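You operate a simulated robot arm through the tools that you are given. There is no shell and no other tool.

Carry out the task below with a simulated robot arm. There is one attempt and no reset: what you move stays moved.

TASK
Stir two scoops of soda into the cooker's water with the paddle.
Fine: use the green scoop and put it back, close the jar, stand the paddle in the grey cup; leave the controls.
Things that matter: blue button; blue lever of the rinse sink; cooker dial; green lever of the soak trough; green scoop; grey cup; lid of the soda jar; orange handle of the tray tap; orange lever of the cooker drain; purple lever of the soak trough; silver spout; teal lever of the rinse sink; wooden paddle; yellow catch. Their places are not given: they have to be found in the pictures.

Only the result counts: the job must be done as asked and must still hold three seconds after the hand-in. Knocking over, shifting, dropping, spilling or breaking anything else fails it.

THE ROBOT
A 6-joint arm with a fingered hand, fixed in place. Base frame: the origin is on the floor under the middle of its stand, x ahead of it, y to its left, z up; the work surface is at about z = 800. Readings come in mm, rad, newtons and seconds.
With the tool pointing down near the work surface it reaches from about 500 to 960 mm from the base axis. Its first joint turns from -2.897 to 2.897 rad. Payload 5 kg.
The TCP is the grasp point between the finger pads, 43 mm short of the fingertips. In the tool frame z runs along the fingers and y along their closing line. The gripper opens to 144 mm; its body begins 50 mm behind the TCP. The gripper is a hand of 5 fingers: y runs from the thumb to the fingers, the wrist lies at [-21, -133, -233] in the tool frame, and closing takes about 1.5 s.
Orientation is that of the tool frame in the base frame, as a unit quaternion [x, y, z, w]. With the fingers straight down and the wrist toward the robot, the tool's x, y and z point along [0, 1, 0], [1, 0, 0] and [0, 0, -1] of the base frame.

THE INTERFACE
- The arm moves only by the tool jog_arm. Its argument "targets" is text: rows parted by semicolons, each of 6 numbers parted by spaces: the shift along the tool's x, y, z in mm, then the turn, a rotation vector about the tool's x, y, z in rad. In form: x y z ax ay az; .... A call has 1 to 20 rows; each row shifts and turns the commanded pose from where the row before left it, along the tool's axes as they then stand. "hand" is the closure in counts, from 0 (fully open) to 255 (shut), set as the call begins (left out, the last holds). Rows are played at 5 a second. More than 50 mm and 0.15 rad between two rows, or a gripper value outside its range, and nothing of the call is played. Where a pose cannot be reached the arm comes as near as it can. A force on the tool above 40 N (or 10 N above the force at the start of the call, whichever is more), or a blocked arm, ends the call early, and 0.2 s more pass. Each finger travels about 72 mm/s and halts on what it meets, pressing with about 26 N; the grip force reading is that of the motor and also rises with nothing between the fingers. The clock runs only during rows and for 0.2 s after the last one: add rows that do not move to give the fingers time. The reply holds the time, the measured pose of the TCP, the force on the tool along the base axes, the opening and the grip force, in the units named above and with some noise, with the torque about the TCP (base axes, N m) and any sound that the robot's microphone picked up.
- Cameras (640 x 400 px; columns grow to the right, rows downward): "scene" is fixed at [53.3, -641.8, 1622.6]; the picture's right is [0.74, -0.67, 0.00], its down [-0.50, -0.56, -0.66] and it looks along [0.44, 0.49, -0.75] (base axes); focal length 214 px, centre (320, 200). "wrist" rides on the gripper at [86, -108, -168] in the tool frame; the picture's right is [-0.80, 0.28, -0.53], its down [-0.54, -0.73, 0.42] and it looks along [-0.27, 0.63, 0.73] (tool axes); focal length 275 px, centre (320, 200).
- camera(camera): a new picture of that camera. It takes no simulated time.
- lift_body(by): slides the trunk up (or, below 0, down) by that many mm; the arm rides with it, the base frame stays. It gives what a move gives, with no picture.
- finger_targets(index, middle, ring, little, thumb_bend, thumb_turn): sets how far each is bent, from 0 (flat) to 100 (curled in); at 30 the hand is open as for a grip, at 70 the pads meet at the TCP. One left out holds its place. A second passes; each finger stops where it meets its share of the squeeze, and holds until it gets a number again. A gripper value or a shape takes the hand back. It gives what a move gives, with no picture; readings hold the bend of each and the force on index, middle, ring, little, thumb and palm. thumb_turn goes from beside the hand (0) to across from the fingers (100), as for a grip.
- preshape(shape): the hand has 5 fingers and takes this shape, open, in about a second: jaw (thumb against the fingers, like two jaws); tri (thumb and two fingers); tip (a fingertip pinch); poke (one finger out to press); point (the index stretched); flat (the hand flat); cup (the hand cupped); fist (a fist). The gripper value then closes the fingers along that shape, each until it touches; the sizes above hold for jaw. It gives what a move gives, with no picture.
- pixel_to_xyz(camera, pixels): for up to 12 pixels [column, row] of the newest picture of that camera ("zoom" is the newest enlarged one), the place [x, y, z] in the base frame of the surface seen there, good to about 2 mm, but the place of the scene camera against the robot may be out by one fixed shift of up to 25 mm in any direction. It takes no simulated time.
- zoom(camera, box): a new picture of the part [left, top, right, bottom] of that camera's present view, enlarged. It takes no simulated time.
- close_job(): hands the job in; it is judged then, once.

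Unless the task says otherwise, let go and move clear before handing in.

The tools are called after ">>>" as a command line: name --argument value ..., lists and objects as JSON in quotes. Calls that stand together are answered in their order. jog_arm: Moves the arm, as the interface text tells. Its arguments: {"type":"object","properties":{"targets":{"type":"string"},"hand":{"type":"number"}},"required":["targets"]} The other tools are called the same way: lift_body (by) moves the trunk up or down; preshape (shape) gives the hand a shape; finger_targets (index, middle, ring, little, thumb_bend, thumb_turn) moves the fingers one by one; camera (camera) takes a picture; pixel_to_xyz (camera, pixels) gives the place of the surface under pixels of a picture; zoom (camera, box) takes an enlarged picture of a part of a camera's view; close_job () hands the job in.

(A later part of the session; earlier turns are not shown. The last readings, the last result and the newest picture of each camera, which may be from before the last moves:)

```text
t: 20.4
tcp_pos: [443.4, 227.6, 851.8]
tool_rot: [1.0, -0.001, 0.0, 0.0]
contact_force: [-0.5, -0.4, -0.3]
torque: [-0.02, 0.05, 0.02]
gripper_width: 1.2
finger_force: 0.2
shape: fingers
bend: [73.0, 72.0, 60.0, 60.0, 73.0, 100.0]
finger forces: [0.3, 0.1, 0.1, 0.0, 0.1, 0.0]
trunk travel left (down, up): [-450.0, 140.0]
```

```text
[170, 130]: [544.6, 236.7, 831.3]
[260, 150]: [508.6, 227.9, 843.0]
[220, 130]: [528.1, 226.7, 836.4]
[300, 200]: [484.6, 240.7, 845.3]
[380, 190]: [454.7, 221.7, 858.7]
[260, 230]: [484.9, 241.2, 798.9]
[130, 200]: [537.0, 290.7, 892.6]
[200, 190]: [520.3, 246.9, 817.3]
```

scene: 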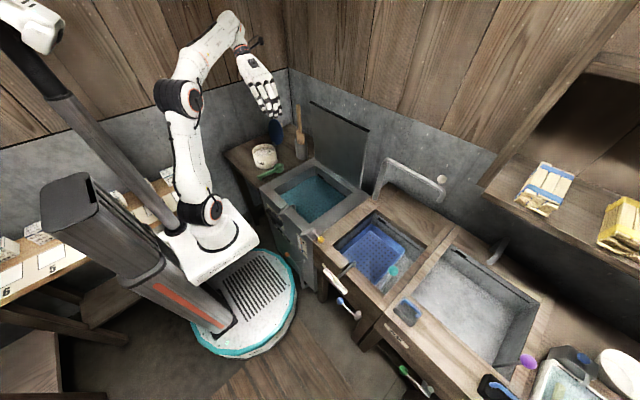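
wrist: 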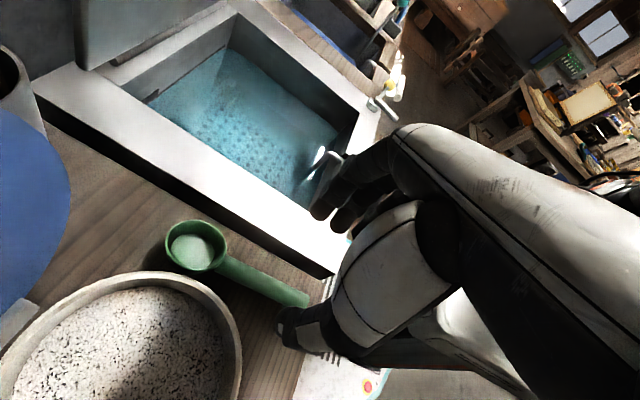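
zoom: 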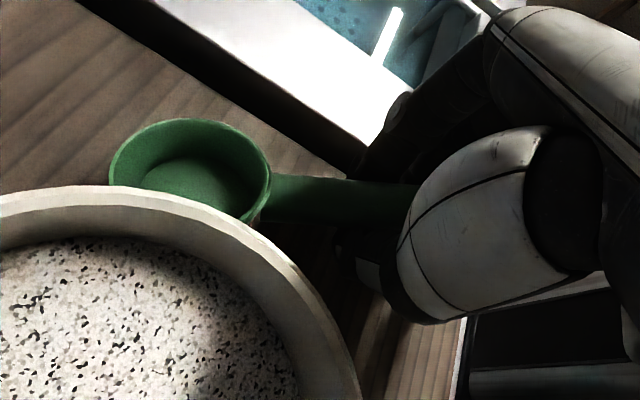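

The handle lies on top of the closed fingers and the bowl's nose is on the table. I'll open in steps so it drops back between them, then use the index and middle as a fixed jaw with the thumb doing the pressing.

>>> finger_targets --index 65 --middle 65 --ring 60 --little 60 --thumb_bend 62

>>> zoom --camera "wrist" --box '[180, 120, 400, 360]'

>>> pixel_to_xyz --camera "zoom" --pixels '[[170, 110], [260, 120], [220, 130], [300, 190], [380, 220], [340, 215], [130, 150], [200, 170]]'

>>> zoom --camera "scene" --box '[250, 130, 310, 190]'

```text
t: 21.4
tcp_pos: [443.6, 228.1, 851.7]
tool_rot: [1.0, -0.001, 0.0, 0.0]
contact_force: [0.3, 0.1, 0.6]
torque: [-0.01, -0.05, -0.03]
gripper_width: 29.5
finger_force: 0.4
shape: fingers
bend: [65.0, 65.0, 60.0, 60.0, 62.0, 100.0]
finger forces: [0.0, 0.0, 0.0, 0.0, 0.1, 0.0]
trunk travel left (down, up): [-450.0, 140.0]
```

```text
1.67 times, centred on (290, 240) of wrist
```

zoom: 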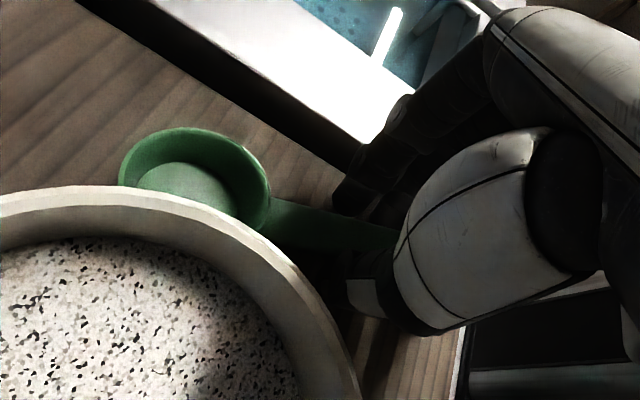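

```text
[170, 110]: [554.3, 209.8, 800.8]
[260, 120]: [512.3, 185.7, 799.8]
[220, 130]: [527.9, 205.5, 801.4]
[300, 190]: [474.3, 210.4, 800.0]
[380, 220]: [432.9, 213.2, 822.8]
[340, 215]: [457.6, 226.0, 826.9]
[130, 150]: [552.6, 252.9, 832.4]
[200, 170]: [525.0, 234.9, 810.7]
```

```text
6.67 times, centred on (280, 160) of scene
```

zoom: 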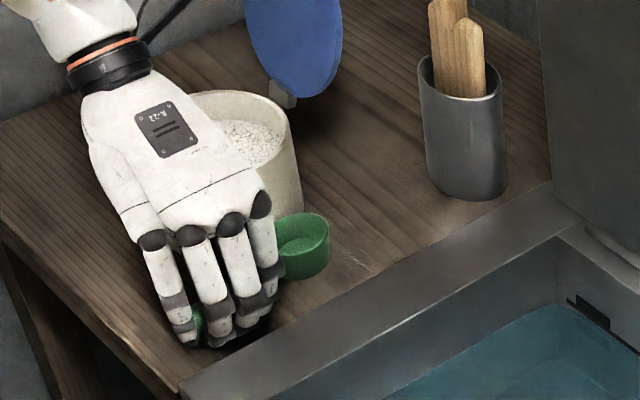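

The scoop is upright again, with its bowl near (525,236). Now I'll lower 4 mm, hold the index and middle at 66, and press with the thumb only.

>>> jog_arm --targets "0 0 4 0 0 0; 0 0 0 0 0 0"

>>> finger_targets --index 65 --middle 65 --thumb_bend 70

>>> zoom --camera "wrist" --box '[180, 120, 400, 360]'

```text
t: 22.0
tcp_pos: [443.3, 226.6, 848.2]
tool_rot: [1.0, 0.0, 0.0, 0.0]
contact_force: [0.1, -0.1, 0.5]
torque: [-0.01, 0.02, 0.02]
gripper_width: 29.9
finger_force: 0.1
shape: fingers
bend: [65.0, 65.0, 60.0, 60.0, 62.0, 100.0]
finger forces: [0.1, 0.0, 0.0, 0.1, 0.1, 0.1]
trunk travel left (down, up): [-450.0, 140.0]
```

```text
t: 23.0
tcp_pos: [443.5, 227.5, 847.4]
tool_rot: [1.0, 0.0, 0.0, 0.0]
contact_force: [0.2, -0.4, -0.4]
torque: [-0.01, 0.01, 0.02]
gripper_width: 20.6
finger_force: 2.2
shape: fingers
bend: [64.0, 65.0, 60.0, 60.0, 69.0, 100.0]
finger forces: [1.0, 0.6, 0.1, 0.0, 1.7, 0.0]
trunk travel left (down, up): [-450.0, 140.0]
```

```text
1.67 times, centred on (290, 240) of wrist
```

zoom: 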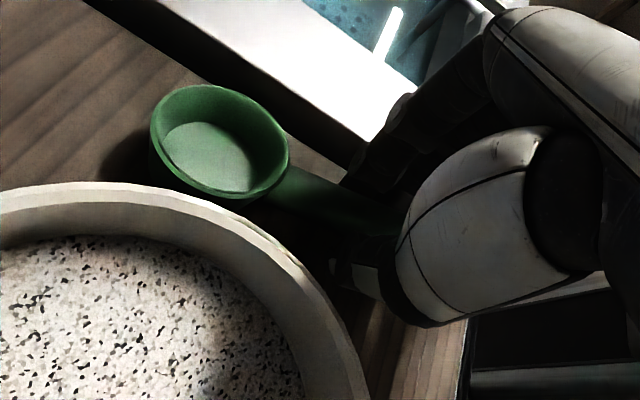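

All three touch: index 1.0, middle 0.6, thumb 1.7 N, with the handle aligned. I'll press more with the thumb.

>>> finger_targets --index 65 --middle 66 --thumb_bend 74

>>> zoom --camera "wrist" --box '[180, 120, 400, 360]'

```text
t: 24.0
tcp_pos: [443.3, 227.4, 847.9]
tool_rot: [1.0, 0.0, 0.0, 0.001]
contact_force: [-0.1, 0.0, -0.2]
torque: [0.0, -0.04, 0.0]
gripper_width: 18.4
finger_force: 5.3
shape: fingers
bend: [63.0, 65.0, 60.0, 60.0, 72.0, 100.0]
finger forces: [3.6, 1.8, 0.0, 0.1, 5.8, 0.1]
trunk travel left (down, up): [-450.0, 140.0]
```

```text
1.67 times, centred on (290, 240) of wrist
```

zoom: 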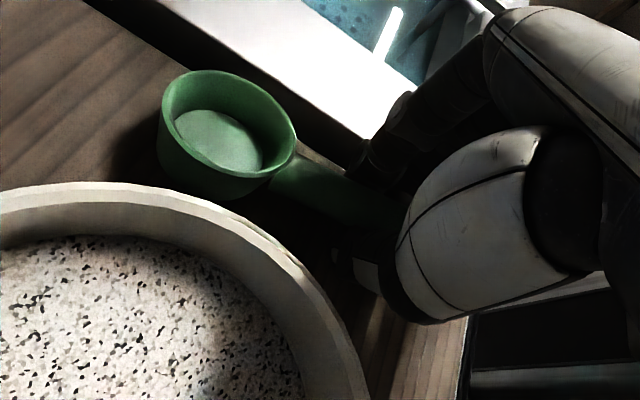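

A stable three-point hold: thumb 5.8, index 3.6, middle 1.8 N. I'll try a small lift.

>>> jog_arm --targets "0 0 -3 0 0 0; 0 0 -6 0 0 0; 0 0 -8 0 0 0; 0 0 -8 0 0 0; 0 0 0 0 0 0"

>>> zoom --camera "wrist" --box '[180, 120, 400, 360]'

>>> pixel_to_xyz --camera "zoom" --pixels '[[230, 72], [293, 130], [165, 110], [220, 140], [320, 190], [370, 220], [255, 175], [345, 205]]'

>>> zoom --camera "scene" --box '[250, 130, 310, 190]'

```text
t: 25.2
tcp_pos: [444.1, 227.2, 872.7]
tool_rot: [1.0, -0.001, 0.001, 0.0]
contact_force: [-0.4, 0.2, -0.8]
torque: [0.04, 0.03, -0.03]
gripper_width: 18.4
finger_force: 5.5
shape: fingers
bend: [62.0, 65.0, 60.0, 60.0, 72.0, 100.0]
finger forces: [4.1, 1.0, 0.1, 0.2, 5.3, 0.0]
trunk travel left (down, up): [-450.0, 140.0]
```

```text
1.67 times, centred on (290, 240) of wrist
```

zoom: 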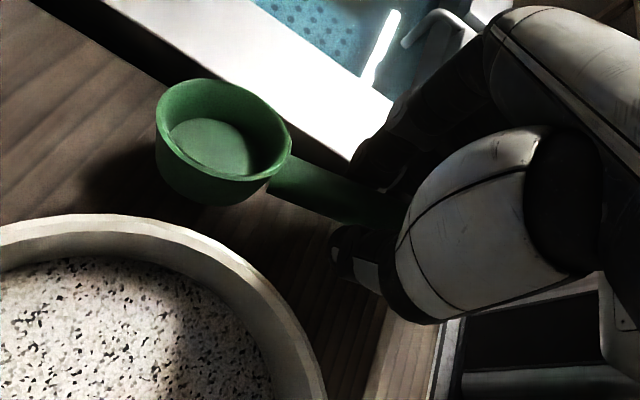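

```text
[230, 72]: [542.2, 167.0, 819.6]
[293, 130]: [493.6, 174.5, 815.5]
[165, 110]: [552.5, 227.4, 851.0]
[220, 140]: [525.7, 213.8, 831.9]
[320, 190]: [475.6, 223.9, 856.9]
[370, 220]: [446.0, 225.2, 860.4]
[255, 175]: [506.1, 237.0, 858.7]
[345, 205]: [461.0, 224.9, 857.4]
```

```text
6.67 times, centred on (280, 160) of scene
```

zoom: 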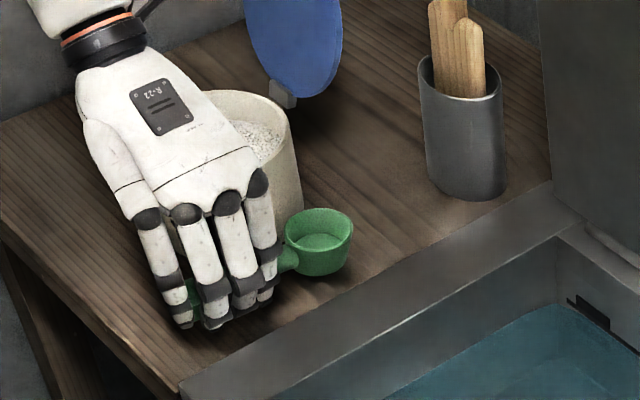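

The scoop is lifted cleanly, drooping nose-down about 8°. I'll firm the thumb slightly while it's still low over the table.

>>> finger_targets --index 66 --middle 67 --thumb_bend 76

>>> zoom --camera "wrist" --box '[180, 120, 400, 360]'

>>> pixel_to_xyz --camera "zoom" --pixels '[[165, 110], [220, 140], [320, 190], [370, 220], [255, 175], [345, 205], [288, 135], [215, 82]]'

```text
t: 26.2
tcp_pos: [443.3, 227.9, 872.2]
tool_rot: [1.0, 0.0, 0.0, 0.0]
contact_force: [0.4, 0.7, 0.0]
torque: [0.03, 0.04, 0.0]
gripper_width: 17.4
finger_force: 8.0
shape: fingers
bend: [62.0, 66.0, 60.0, 60.0, 73.0, 100.0]
finger forces: [6.2, 1.3, 0.2, 0.0, 7.5, 0.1]
trunk travel left (down, up): [-450.0, 140.0]
```

```text
1.67 times, centred on (290, 240) of wrist
```

zoom: 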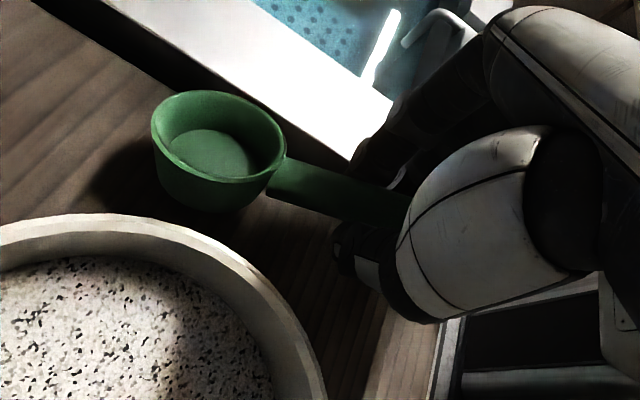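

```text
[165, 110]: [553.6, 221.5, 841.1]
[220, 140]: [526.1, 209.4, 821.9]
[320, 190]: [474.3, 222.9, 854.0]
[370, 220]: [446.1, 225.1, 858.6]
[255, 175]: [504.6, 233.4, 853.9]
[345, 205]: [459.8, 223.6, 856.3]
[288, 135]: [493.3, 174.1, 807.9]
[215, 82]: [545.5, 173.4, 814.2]
```

The nose dropped a bit more, to about 15°. I'll wait half a second and measure again to see whether it keeps drooping.

>>> jog_arm --targets "0 0 0 0 0 0; 0 0 0 0 0 0; 0 0 0 0 0 0; 0 0 0 0 0 0; 0 0 0 0 0 0"

>>> zoom --camera "wrist" --box '[180, 120, 400, 360]'

>>> pixel_to_xyz --camera "zoom" --pixels '[[165, 110], [220, 140], [320, 190], [370, 220], [255, 175], [345, 205]]'

```text
t: 27.4
tcp_pos: [443.0, 228.4, 873.0]
tool_rot: [1.0, 0.001, 0.0, 0.0]
contact_force: [-0.1, -0.9, -0.9]
torque: [0.01, 0.04, 0.03]
gripper_width: 17.5
finger_force: 7.8
shape: fingers
bend: [62.0, 66.0, 60.0, 60.0, 73.0, 100.0]
finger forces: [6.3, 1.2, 0.2, 0.0, 7.5, 0.1]
trunk travel left (down, up): [-450.0, 140.0]
```

```text
1.67 times, centred on (290, 240) of wrist
```

zoom: 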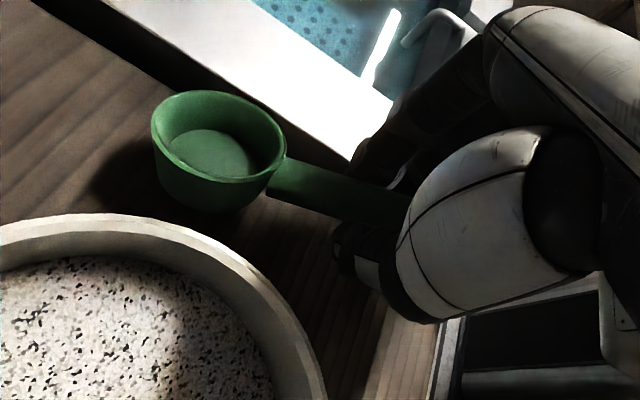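

```text
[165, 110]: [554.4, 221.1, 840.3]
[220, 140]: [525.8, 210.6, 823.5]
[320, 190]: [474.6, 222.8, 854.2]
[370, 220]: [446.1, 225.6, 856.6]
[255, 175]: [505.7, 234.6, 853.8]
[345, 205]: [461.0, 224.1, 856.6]
```

It holds steady. I'll measure the bowl's exact place in the hand before digging.

>>> zoom --camera "wrist" --box '[220, 160, 300, 250]'

>>> pixel_to_xyz --camera "zoom" --pixels '[[105, 125], [150, 75], [250, 60], [340, 110], [395, 190], [400, 240], [330, 270], [250, 260], [160, 210], [230, 200], [110, 160], [440, 260]]'

```text
4.44 times, centred on (260, 205) of wrist
```

zoom: 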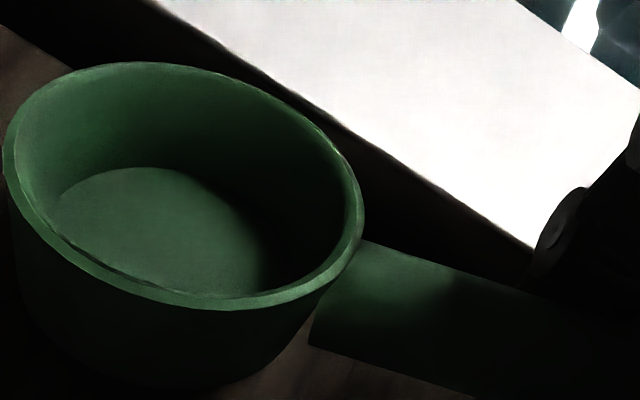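

```text
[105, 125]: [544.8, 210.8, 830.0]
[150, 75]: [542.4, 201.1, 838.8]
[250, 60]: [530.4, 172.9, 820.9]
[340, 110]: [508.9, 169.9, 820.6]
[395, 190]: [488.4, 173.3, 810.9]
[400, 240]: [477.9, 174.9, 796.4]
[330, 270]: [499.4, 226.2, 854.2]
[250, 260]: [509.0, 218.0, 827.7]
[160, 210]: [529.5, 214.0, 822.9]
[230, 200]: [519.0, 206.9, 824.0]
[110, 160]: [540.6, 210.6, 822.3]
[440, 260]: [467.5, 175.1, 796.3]
```

>>> pixel_to_xyz --camera "zoom" --pixels '[[8, 150], [40, 95], [90, 70], [160, 66], [240, 88], [310, 130], [350, 180], [355, 230], [320, 275], [230, 303], [130, 285], [50, 230]]'

>>> pixel_to_xyz --camera "zoom" --pixels '[[400, 290], [450, 310], [500, 330], [380, 260], [370, 330], [150, 180], [200, 250], [100, 230], [340, 270], [420, 280]]'

```text
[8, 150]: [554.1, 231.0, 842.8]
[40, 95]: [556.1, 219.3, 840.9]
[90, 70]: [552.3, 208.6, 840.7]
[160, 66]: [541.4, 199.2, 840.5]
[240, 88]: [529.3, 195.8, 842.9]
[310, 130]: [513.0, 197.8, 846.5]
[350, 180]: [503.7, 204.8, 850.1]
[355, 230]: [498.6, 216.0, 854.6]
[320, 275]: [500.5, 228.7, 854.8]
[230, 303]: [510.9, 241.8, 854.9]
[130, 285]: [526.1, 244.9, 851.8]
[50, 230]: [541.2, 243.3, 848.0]
```

```text
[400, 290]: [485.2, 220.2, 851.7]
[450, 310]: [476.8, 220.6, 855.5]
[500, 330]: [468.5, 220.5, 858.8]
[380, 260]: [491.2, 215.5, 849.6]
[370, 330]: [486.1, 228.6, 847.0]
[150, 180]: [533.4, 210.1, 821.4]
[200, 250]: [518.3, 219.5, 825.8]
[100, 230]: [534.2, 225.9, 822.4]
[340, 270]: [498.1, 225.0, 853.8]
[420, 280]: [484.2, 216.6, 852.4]
```

Rim readings put the bowl centre at tool (84, 8, 25). It sits about 13° nose-down and 10° rolled in the grip, which I can correct with arm tilt. I'll lift clear slowly and move to about (503,200,1000), ready to turn the bowl toward the jar.

>>> jog_arm --targets "0 0 -15 0 0 0; 5 3 -20 0 0 0; 10 5 -20 0 0 0; 10 5 -20 0 0 0; 10 5 -20 0 0 0; 10 5 -15 0 0 0; 10 5 -10 0 0 0; 5 0 -5 0 0 0; 0 0 0 0 0 0"

>>> camera --camera "wrist"

```text
t: 29.4
tcp_pos: [503.9, 198.9, 998.0]
tool_rot: [1.0, 0.0, 0.0, 0.0]
contact_force: [-0.3, -0.8, -0.2]
torque: [0.0, 0.01, -0.01]
gripper_width: 17.4
finger_force: 7.6
shape: fingers
bend: [62.0, 66.0, 60.0, 60.0, 73.0, 100.0]
finger forces: [6.3, 1.2, 0.2, 0.1, 7.4, 0.0]
trunk travel left (down, up): [-450.0, 140.0]
```

```text
taken
```

wrist: 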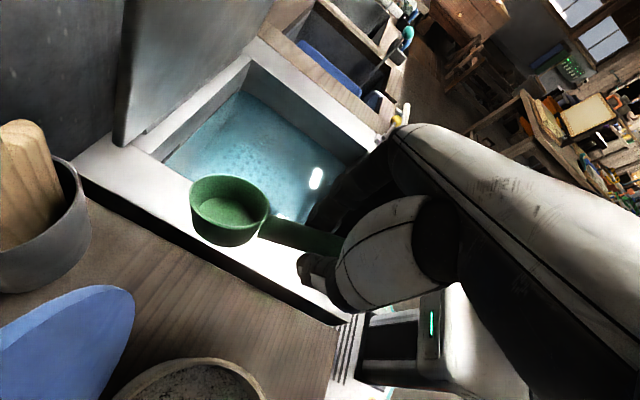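

The scoop is steady in the hand. Now the quarter turn back, so the bowl points left toward the jar.

>>> jog_arm --targets "0 0 0 0 0 -0.08; 0 0 0 0 0 -0.1; 0 0 0 0 0 -0.1; 0 0 0 0 0 -0.1; 0 0 0 0 0 -0.1; 0 0 0 0 0 -0.1; 0 0 0 0 0 -0.1; 0 0 0 0 0 -0.1; 0 0 0 0 0 -0.1; 0 0 0 0 0 -0.1; 0 0 0 0 0 -0.1; 0 0 0 0 0 -0.1; 0 0 0 0 0 -0.1; 0 0 0 0 0 -0.1; 0 0 0 0 0 -0.1; 0 0 0 0 0 -0.0908; 0 0 0 0 0 0"

>>> camera --camera "wrist"

>>> zoom --camera "scene" --box '[220, 70, 340, 190]'

```text
t: 33.0
tcp_pos: [503.2, 199.3, 998.6]
tool_rot: [0.706, 0.708, 0.0, 0.0]
contact_force: [-0.6, -0.3, -0.6]
torque: [0.01, 0.05, -0.04]
gripper_width: 17.2
finger_force: 6.7
shape: fingers
bend: [62.0, 66.0, 60.0, 60.0, 73.0, 100.0]
finger forces: [6.4, 1.1, 0.1, 0.1, 7.4, 0.0]
trunk travel left (down, up): [-450.0, 140.0]
```

```text
taken
```

wrist: 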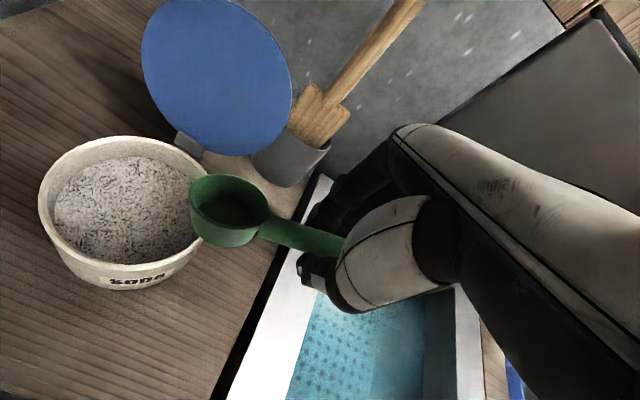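

```text
3.33 times, centred on (280, 130) of scene
```

zoom: 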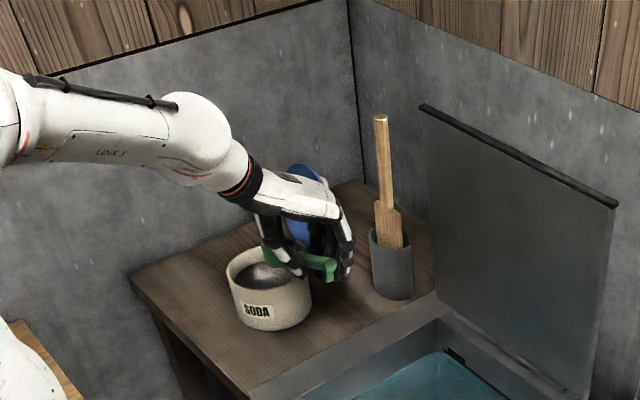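

The scoop now points at the jar, with the lid well clear. I'll measure the bowl and jar from here.

>>> zoom --camera "wrist" --box '[20, 120, 300, 300]'

>>> pixel_to_xyz --camera "zoom" --pixels '[[388, 160], [415, 130], [480, 135], [545, 175], [560, 205], [520, 235], [450, 230], [400, 195], [475, 210], [590, 250], [640, 275], [700, 300]]'

>>> pixel_to_xyz --camera "zoom" --pixels '[[45, 190], [100, 75], [230, 38], [370, 65], [415, 120], [390, 260], [280, 330], [120, 300], [240, 180], [330, 240], [130, 230], [280, 90]]'

```text
2.22 times, centred on (160, 210) of wrist
```

zoom: 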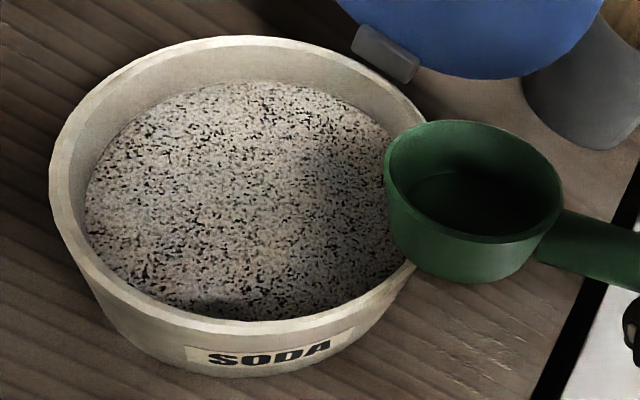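

```text
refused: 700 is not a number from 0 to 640
```

```text
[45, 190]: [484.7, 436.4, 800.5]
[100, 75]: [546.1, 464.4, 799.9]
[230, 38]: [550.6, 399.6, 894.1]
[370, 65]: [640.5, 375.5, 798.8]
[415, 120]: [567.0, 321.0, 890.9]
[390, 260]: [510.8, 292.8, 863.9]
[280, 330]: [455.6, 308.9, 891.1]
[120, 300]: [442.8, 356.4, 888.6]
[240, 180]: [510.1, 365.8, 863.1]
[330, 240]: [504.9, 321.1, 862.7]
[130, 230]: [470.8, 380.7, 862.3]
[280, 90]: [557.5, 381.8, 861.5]
```

>>> pixel_to_xyz --camera "zoom" --pixels '[[388, 160], [415, 130], [480, 127], [545, 165], [560, 205], [520, 235], [450, 232], [400, 200], [455, 210], [590, 250], [625, 265], [60, 170]]'

>>> pixel_to_xyz --camera "zoom" --pixels '[[52, 180], [70, 120], [140, 62], [230, 38], [320, 50], [395, 90], [420, 115], [400, 275], [330, 315], [200, 320], [120, 285], [75, 230]]'

```text
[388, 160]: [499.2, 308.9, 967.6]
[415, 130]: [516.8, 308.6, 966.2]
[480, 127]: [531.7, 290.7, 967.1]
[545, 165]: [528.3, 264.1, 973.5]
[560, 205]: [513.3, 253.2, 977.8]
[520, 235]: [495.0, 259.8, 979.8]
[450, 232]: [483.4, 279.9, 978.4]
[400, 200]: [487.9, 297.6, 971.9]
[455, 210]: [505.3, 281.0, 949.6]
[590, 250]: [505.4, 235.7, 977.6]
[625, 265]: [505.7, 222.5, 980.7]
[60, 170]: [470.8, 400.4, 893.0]
```

```text
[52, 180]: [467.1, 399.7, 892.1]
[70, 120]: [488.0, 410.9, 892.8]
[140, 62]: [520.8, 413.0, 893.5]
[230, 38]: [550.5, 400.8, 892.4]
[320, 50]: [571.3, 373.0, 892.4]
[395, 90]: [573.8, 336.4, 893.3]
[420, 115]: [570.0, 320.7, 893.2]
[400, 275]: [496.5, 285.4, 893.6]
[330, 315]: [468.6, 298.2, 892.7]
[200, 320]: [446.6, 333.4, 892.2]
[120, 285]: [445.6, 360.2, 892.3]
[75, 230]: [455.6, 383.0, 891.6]
```

The jar centre is (509.5,349) with an outer radius of 65. The bowl centre is 82 mm ahead of the TCP and 26 mm below it, 11° nose-down and 11° rolled. I'll correct the roll and move the bowl over the jar, then pitch it down.

>>> jog_arm --targets "0 0 0 -0.0935 0 0; 0 0 0 -0.0935 0 0; 10 0.9 -7 0 0 0; 20 0.9 -7 0 0 0; 20 0.9 -7 0 0 0; 20 0.9 -7 0 0 0; 20 0.9 -7 0 0 0; 16 0.9 -7 0 0 0; 10 0 0 0 0 0; 0 0 0 0 0 0"

>>> camera --camera "wrist"

>>> zoom --camera "scene" --box '[220, 70, 340, 190]'

```text
t: 35.2
tcp_pos: [502.3, 314.2, 1041.4]
tool_rot: [0.704, 0.704, 0.066, 0.065]
contact_force: [-0.2, 0.3, 0.1]
torque: [-0.01, -0.02, -0.02]
gripper_width: 17.3
finger_force: 7.2
shape: fingers
bend: [62.0, 66.0, 60.0, 60.0, 73.0, 100.0]
finger forces: [6.2, 1.0, 0.2, 0.1, 7.4, 0.1]
trunk travel left (down, up): [-450.0, 140.0]
```

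```text
taken
```

wrist: 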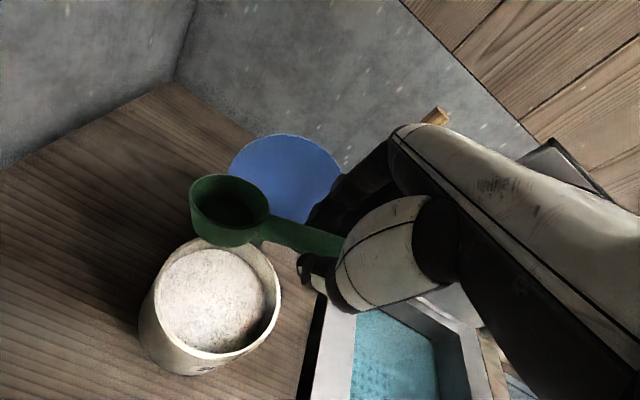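

```text
3.33 times, centred on (280, 130) of scene
```

zoom: 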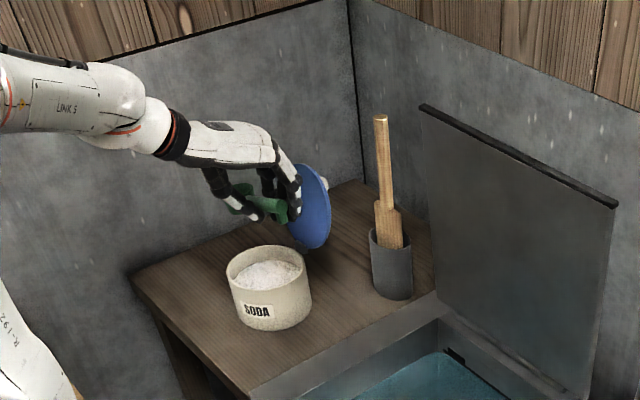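

The roll is corrected and the scoop hangs over the jar side. Now I'll pitch it nose-down over the jar.

>>> jog_arm --targets "0 0 0 0 -0.08 -0.015; 0 0 0 0 -0.118 -0.0223; 0 0 0 0 -0.118 -0.0223; 0 0 0 0 -0.118 -0.0223; 0 0 0 0 -0.118 -0.0223; 0 0 0 0 -0.118 -0.0223; 0 0 0 0 -0.118 -0.0223; 0 0 0 0 -0.118 -0.0223; 0 0 0 0 -0.038 -0.0072; 0 0 0 0 0 0"

>>> camera --camera "wrist"

>>> zoom --camera "scene" --box '[220, 70, 340, 190]'

```text
t: 37.4
tcp_pos: [502.6, 314.7, 1039.7]
tool_rot: [0.593, 0.656, -0.268, 0.383]
contact_force: [0.0, 0.1, -0.8]
torque: [-0.03, 0.01, 0.0]
gripper_width: 17.0
finger_force: 7.8
shape: fingers
bend: [62.0, 66.0, 60.0, 60.0, 73.0, 100.0]
finger forces: [6.2, 1.1, 0.3, 0.1, 7.3, 0.1]
trunk travel left (down, up): [-450.0, 140.0]
```

```text
taken
```

wrist: 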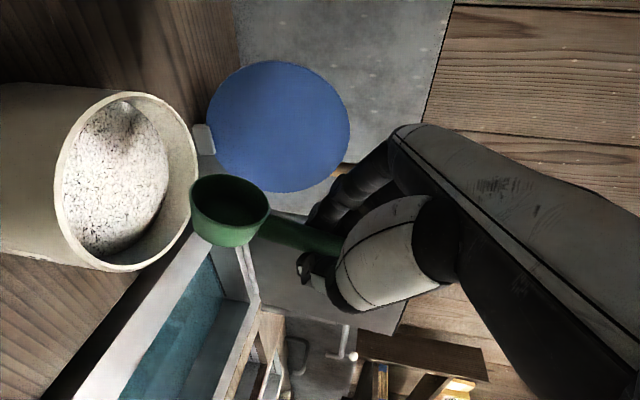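

```text
3.33 times, centred on (280, 130) of scene
```

zoom: 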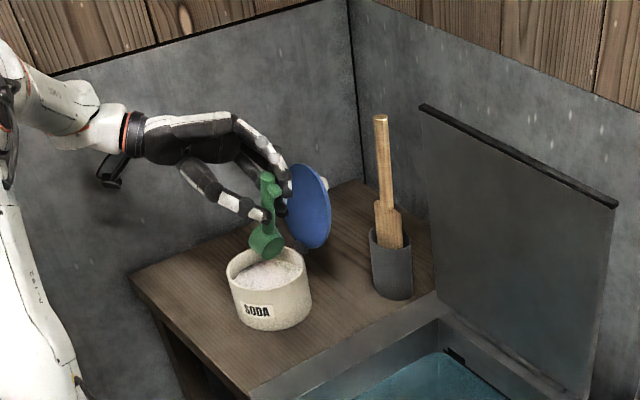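

The scoop is now steeply nose-down above the jar, clear of the lid. I'll measure the bowl rim before lowering it.

>>> zoom --camera "wrist" --box '[170, 160, 310, 260]'

>>> pixel_to_xyz --camera "zoom" --pixels '[[96, 110], [130, 78], [220, 72], [320, 85], [440, 190], [430, 240], [360, 275], [250, 280], [150, 230], [100, 160], [470, 300], [530, 330]]'

```text
4.00 times, centred on (240, 210) of wrist
```

zoom: 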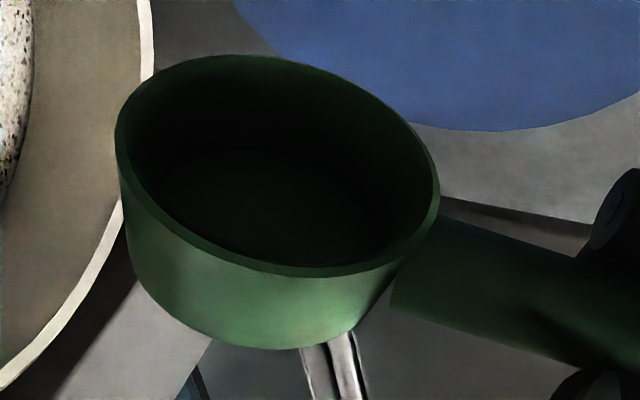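

```text
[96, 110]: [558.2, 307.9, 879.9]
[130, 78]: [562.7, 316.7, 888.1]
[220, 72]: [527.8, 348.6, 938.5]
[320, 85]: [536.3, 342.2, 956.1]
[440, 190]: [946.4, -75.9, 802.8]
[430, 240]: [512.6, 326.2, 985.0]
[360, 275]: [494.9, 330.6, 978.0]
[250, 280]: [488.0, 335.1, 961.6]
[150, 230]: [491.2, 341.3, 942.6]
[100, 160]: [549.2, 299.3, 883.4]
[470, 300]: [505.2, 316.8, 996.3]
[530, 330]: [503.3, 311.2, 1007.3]
```

The bowl centre is at (512,339,959), as expected. I'll lower partway into the jar opening and check clearance.

>>> jog_arm --targets "12.1 -1.8 7.7 0 0 0; 12.1 -1.8 7.7 0 0 0; 12.1 -1.8 7.7 0 0 0; 12.1 -1.8 7.7 0 0 0; 0 0 0 0 0 0"

>>> camera --camera "wrist"

>>> zoom --camera "scene" --box '[230, 100, 310, 190]'

```text
t: 38.6
tcp_pos: [498.8, 315.1, 982.3]
tool_rot: [0.594, 0.655, -0.267, 0.384]
contact_force: [-0.3, -0.5, -0.8]
torque: [0.01, 0.03, -0.01]
gripper_width: 16.9
finger_force: 7.8
shape: fingers
bend: [62.0, 66.0, 60.0, 60.0, 73.0, 100.0]
finger forces: [6.3, 1.0, 0.4, 0.0, 7.3, 0.0]
trunk travel left (down, up): [-450.0, 140.0]
```

```text
taken
```

wrist: 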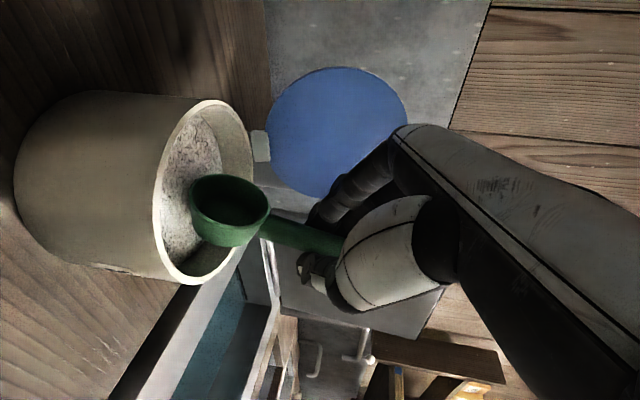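

```text
4.44 times, centred on (270, 145) of scene
```

zoom: 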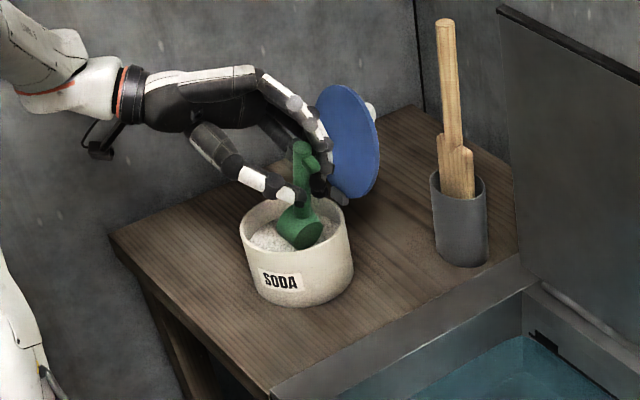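

The bowl is entering the jar opening and everything is clear. I'll go on down into the soda.

>>> jog_arm --targets "8 -1.2 5 0 0 0; 8 -1.2 5 0 0 0; 8 -1.2 5 0 0 0; 8 -1.2 5 0 0 0; 0 0 0 0 0 0"

>>> camera --camera "wrist"

>>> zoom --camera "scene" --box '[230, 100, 310, 190]'

```text
t: 39.8
tcp_pos: [498.1, 318.3, 944.3]
tool_rot: [0.594, 0.654, -0.267, 0.383]
contact_force: [0.0, 0.1, -1.2]
torque: [0.0, 0.03, 0.02]
gripper_width: 17.0
finger_force: 7.4
shape: fingers
bend: [62.0, 66.0, 60.0, 60.0, 73.0, 100.0]
finger forces: [6.3, 0.9, 0.2, 0.0, 7.1, 0.0]
trunk travel left (down, up): [-450.0, 140.0]
```

```text
taken
```

wrist: 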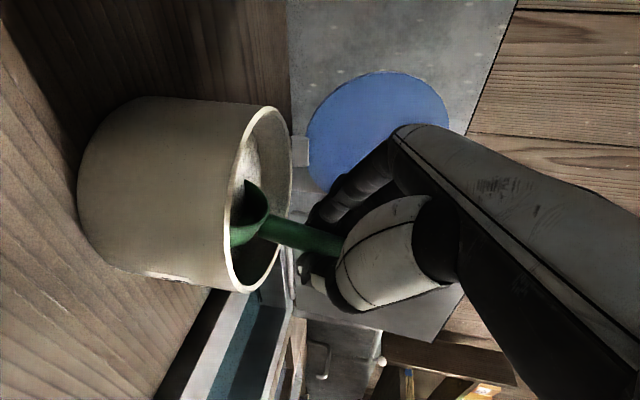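

```text
4.44 times, centred on (270, 145) of scene
```

zoom: 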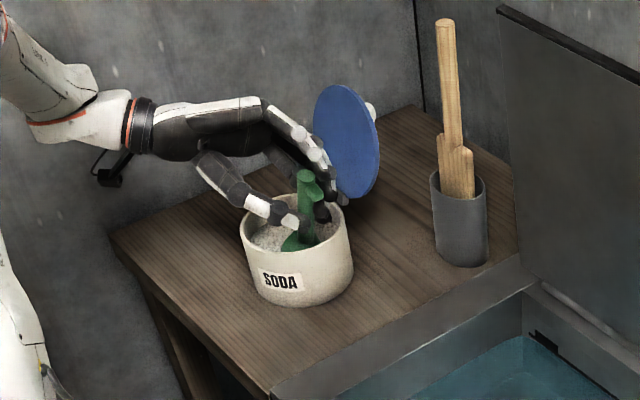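

The bowl sinks into the soda without resistance, and its centre is now at z≈864. I'll go 6 mm deeper, then begin sweeping the nose up in the jar, and check fingertip clearance from the rim halfway.

>>> jog_arm --targets "4.7 -0.8 4.2 0 0 0; 0 0 0 0 0 0; -4.1 -0.87 4.6 0 0.0885 0.0167; -4.5 -0.8 4.2 0 0.0885 0.0167; -4.2 -0.45 2.4 0 0.0786 0.0149; -4.4 -0.4 2.0 0 0.0786 0.0149; 0 0 0 0 0 0"

>>> camera --camera "wrist"

>>> zoom --camera "scene" --box '[240, 110, 300, 180]'

```text
t: 41.4
tcp_pos: [499.2, 293.8, 940.9]
tool_rot: [0.651, 0.69, -0.152, 0.277]
contact_force: [-0.1, -0.5, -0.3]
torque: [0.06, 0.03, -0.01]
gripper_width: 17.2
finger_force: 7.8
shape: fingers
bend: [62.0, 66.0, 60.0, 60.0, 73.0, 100.0]
finger forces: [6.3, 0.9, 0.3, 0.0, 7.3, 0.0]
trunk travel left (down, up): [-450.0, 140.0]
```

```text
taken
```

wrist: 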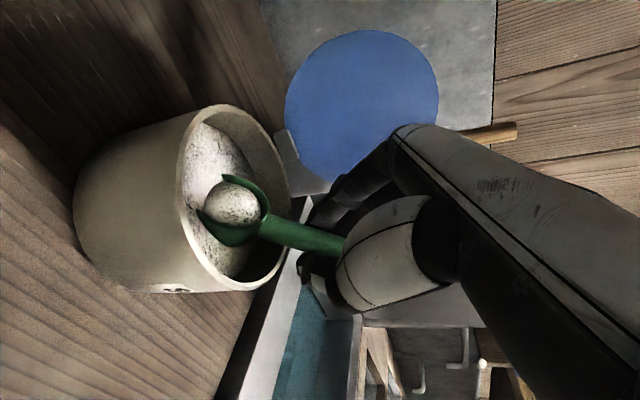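

```text
5.71 times, centred on (270, 145) of scene
```

zoom: 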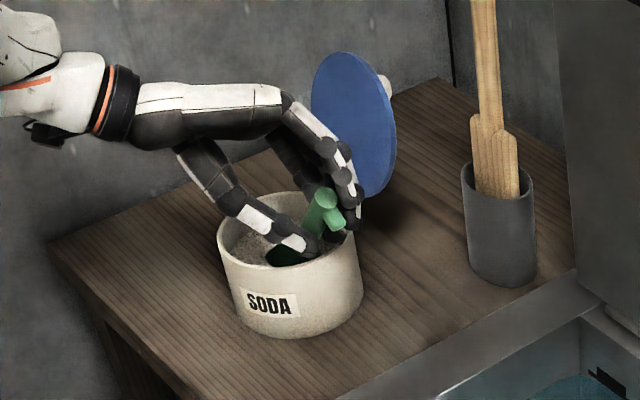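

A mound of soda now shows in the bowl at wrist (237,205), so it's loaded. I'll keep levelling while rising inside the jar's outline.

>>> jog_arm --targets "-4.2 -0.3 1.6 0 0.0836 0.0158; -4.3 -0.24 1.2 0 0.0836 0.0158; -5.1 -0.2 1.0 0 0.0983 0.0186; -5.2 -0.1 0.4 0 0.0983 0.0186; -4.3 -0.1 0.4 0 0.1229 0.0233; -4.3 0 -0.2 0 0.1229 0.0233; -1.6 0.2 -1.2 0 0.0934 0.0177; -1.5 0.22 -1.4 0 0.0934 0.0177; 1.5 1.4 -7.7 0 0 0; 1.9 1.8 -9.6 0 0 0; 1.9 1.8 -9.6 0 0 0; 1.9 1.8 -9.6 0 0 0; 0 0 0 0 0 0"

>>> camera --camera "wrist"

>>> zoom --camera "scene" --box '[230, 100, 310, 190]'

```text
t: 44.2
tcp_pos: [498.9, 265.5, 988.3]
tool_rot: [0.707, 0.694, 0.133, -0.001]
contact_force: [-0.2, -0.3, -1.0]
torque: [-0.02, 0.03, 0.02]
gripper_width: 17.3
finger_force: 7.2
shape: fingers
bend: [62.0, 66.0, 60.0, 60.0, 73.0, 100.0]
finger forces: [6.2, 0.9, 0.3, 0.0, 7.2, 0.0]
trunk travel left (down, up): [-450.0, 140.0]
```

```text
taken
```

wrist: 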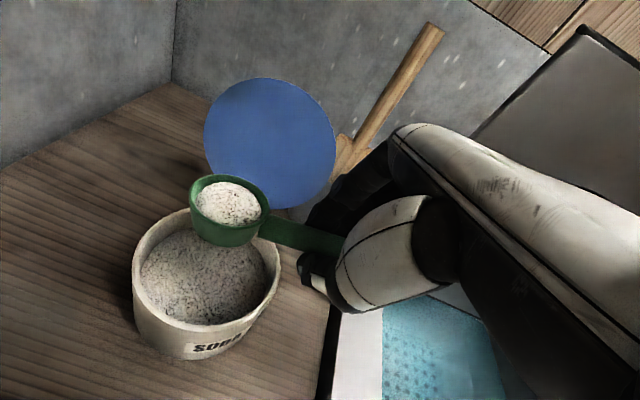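

```text
4.44 times, centred on (270, 145) of scene
```

zoom: 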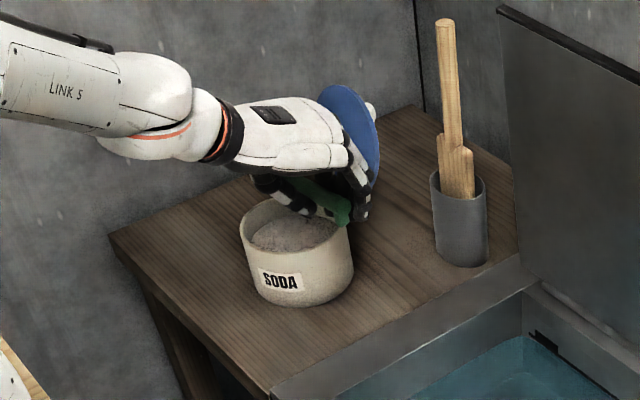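

The scoop came out full. I'll check how level the rim is before carrying it.

>>> zoom --camera "wrist" --box '[170, 160, 310, 260]'

>>> pixel_to_xyz --camera "zoom" --pixels '[[95, 110], [135, 75], [220, 65], [320, 85], [400, 140], [437, 200], [425, 240], [360, 275], [260, 275], [150, 220], [230, 160], [105, 160]]'

```text
4.00 times, centred on (240, 210) of wrist
```

zoom: 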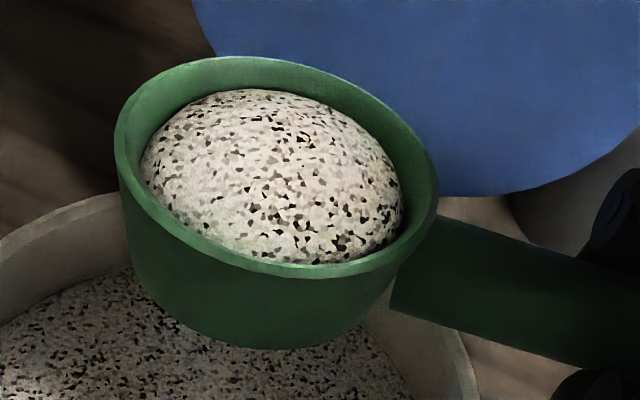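

```text
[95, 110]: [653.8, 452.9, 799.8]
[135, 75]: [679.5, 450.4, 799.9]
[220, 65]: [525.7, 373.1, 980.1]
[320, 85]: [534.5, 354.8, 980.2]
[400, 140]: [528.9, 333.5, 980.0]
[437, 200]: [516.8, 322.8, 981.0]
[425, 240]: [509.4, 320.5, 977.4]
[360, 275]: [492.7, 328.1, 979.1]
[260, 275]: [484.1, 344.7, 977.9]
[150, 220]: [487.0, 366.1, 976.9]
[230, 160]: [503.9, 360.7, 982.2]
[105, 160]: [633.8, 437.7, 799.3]
```

The rim is level, z 977–981 all round. Before carrying, I'll measure the cooker opening and water from the scene view.

>>> zoom --camera "scene" --box '[260, 140, 400, 260]'

>>> pixel_to_xyz --camera "zoom" --pixels '[[100, 190], [260, 95], [390, 185], [225, 300], [240, 200], [300, 180], [180, 240], [30, 165], [215, 40], [460, 185], [230, 340], [150, 240]]'

>>> pixel_to_xyz --camera "zoom" --pixels '[[160, 160], [330, 140], [310, 250], [60, 190], [130, 250], [200, 290], [145, 225], [190, 220], [100, 270], [245, 305], [280, 345], [420, 60]]'

```text
3.33 times, centred on (330, 200) of scene
```

zoom: 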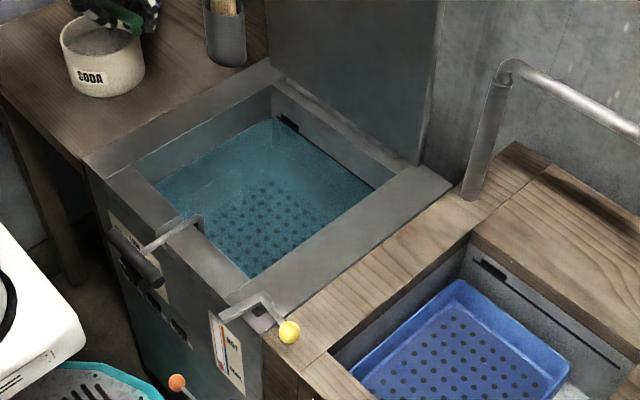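

```text
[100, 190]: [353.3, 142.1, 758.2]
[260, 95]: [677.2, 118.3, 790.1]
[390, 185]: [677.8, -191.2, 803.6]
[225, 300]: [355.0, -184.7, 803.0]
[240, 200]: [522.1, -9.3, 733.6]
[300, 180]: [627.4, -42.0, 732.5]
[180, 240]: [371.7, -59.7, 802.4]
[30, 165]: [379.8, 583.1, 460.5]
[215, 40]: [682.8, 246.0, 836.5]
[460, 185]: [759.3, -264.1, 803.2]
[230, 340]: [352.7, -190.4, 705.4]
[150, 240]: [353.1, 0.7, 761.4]
```

```text
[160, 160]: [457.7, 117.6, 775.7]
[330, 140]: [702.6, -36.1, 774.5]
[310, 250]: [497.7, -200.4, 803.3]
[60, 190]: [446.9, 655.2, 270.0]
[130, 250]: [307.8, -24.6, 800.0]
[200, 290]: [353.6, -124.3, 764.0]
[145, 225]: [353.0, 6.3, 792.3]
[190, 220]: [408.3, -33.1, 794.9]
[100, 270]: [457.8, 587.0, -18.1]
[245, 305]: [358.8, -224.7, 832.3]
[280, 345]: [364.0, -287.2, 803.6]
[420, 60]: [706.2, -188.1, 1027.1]
```

The cooker opening spans about x 415–700 and y −150 to 113, with its rim at z≈821 and water at z≈751. I'll carry the level scoop slowly to the middle of the opening.

>>> jog_arm --targets "-10 3 -1.4 0 0 0; -10 3 -1.4 0 0 0; -19.9 6 -2.8 0 0 0; -19.9 6 -2.8 0 0 0; -19.9 6 -2.8 0 0 0; -19.9 6 -2.8 0 0 0; -19.9 6 -2.8 0 0 0; -19.9 6 -2.8 0 0 0; -19.9 6 -2.8 0 0 0; -19.9 6 -2.8 0 0 0; -19.9 6 -2.8 0 0 0; -19.9 6 -2.8 0 0 0; -19.9 6 -2.8 0 0 0; -19.9 6 -2.8 0 0 0; -19.9 6 -2.8 0 0 0; -19.9 6 -2.8 0 0 0; -10 3 -1.4 0 0 0; -10 3 -1.4 0 0 0; 0 0 0 0 0 0"

>>> camera --camera "wrist"

>>> camera --camera "scene"

```text
t: 48.2
tcp_pos: [584.6, -61.6, 989.1]
tool_rot: [0.707, 0.694, 0.133, -0.001]
contact_force: [0.0, -0.1, -1.2]
torque: [-0.02, 0.02, -0.02]
gripper_width: 16.9
finger_force: 7.6
shape: fingers
bend: [62.0, 66.0, 60.0, 60.0, 73.0, 100.0]
finger forces: [6.2, 0.9, 0.3, 0.1, 7.2, 0.1]
trunk travel left (down, up): [-450.0, 140.0]
```

```text
taken
```

wrist: 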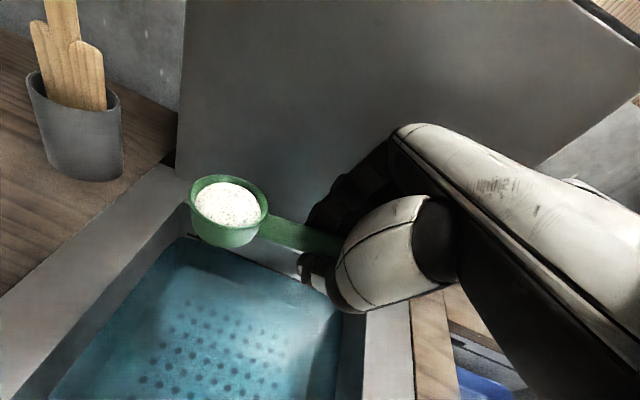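

```text
taken
```

scene: 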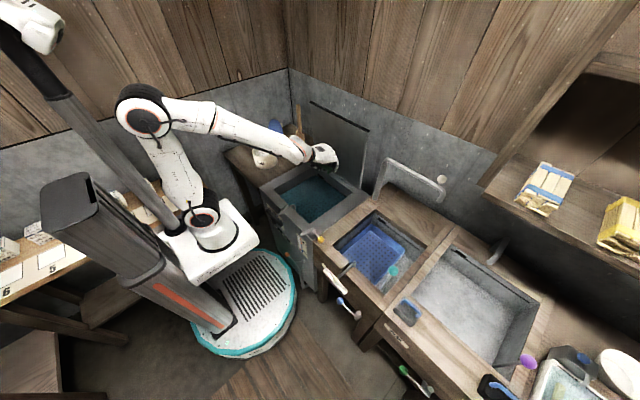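

The full scoop is over the water at about (595,22). I'll confirm the cooker's edges from the wrist view.

>>> pixel_to_xyz --camera "wrist" --pixels '[[180, 175], [160, 215], [60, 290], [30, 350], [200, 330], [355, 330], [385, 330], [345, 390], [228, 205], [195, 230], [390, 130], [185, 60]]'

>>> zoom --camera "wrist" --box '[0, 150, 440, 400]'

```text
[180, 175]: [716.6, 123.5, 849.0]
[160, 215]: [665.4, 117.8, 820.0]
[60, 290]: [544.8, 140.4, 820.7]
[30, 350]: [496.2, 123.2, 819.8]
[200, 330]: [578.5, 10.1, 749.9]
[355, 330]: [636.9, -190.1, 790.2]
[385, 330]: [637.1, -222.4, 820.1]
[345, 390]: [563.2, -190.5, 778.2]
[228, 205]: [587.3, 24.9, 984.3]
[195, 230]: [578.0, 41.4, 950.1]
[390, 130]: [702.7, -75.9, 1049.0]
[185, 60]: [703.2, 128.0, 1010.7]
```

```text
1.45 times, centred on (220, 275) of wrist
```

zoom: 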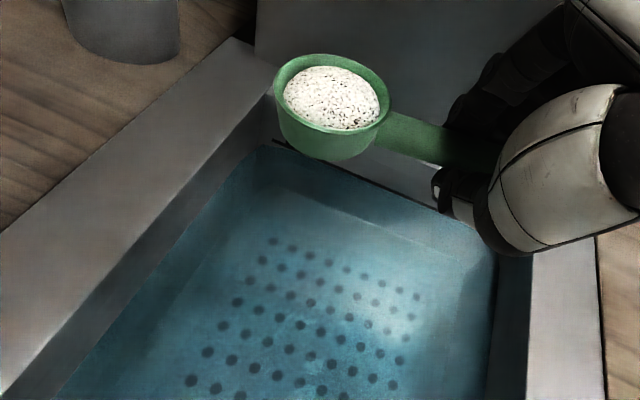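

Everything confirms: the opening runs y −190 to 115 and the lid plane is at x≈703. I'll begin tipping nose-down over the water in stages, watching reach.

>>> jog_arm --targets "0 0 0 0 -0.118 -0.0223; 0 0 0 0 -0.118 -0.0223; 0 0 0 0 -0.118 -0.0223; 0 0 0 0 -0.118 -0.0223; 0 0 0 0 -0.118 -0.0223; 0 0 0 0 -0.118 -0.0223; 0 0 0 0 -0.118 -0.0223; 0 0 0 0 -0.118 -0.0223; 0 0 0 0 0 0"

>>> camera --camera "wrist"

>>> zoom --camera "scene" --box '[260, 110, 380, 220]'

```text
t: 50.2
tcp_pos: [580.3, -58.9, 984.3]
tool_rot: [0.641, 0.688, -0.181, 0.29]
contact_force: [-0.6, -0.2, -0.3]
torque: [-0.05, 0.0, -0.03]
gripper_width: 16.6
finger_force: 7.2
shape: fingers
bend: [62.0, 66.0, 60.0, 60.0, 73.0, 100.0]
finger forces: [6.1, 0.9, 0.2, 0.0, 7.0, 0.0]
out of reach, approached as far as the arm can: row 4
trunk travel left (down, up): [-450.0, 140.0]
```

```text
taken
```

wrist: 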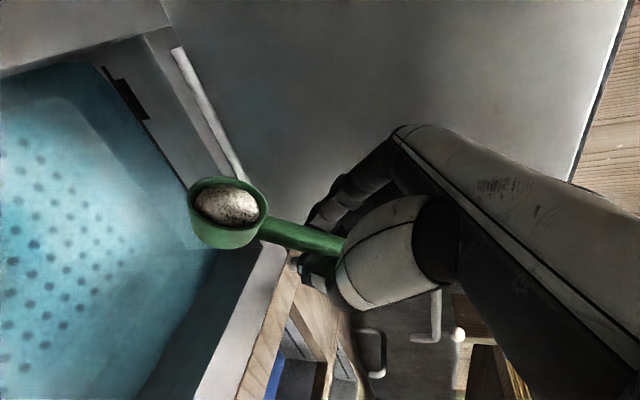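

```text
3.64 times, centred on (320, 165) of scene
```

zoom: 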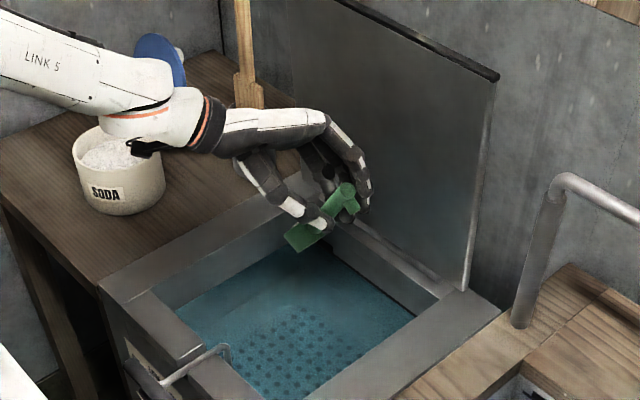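

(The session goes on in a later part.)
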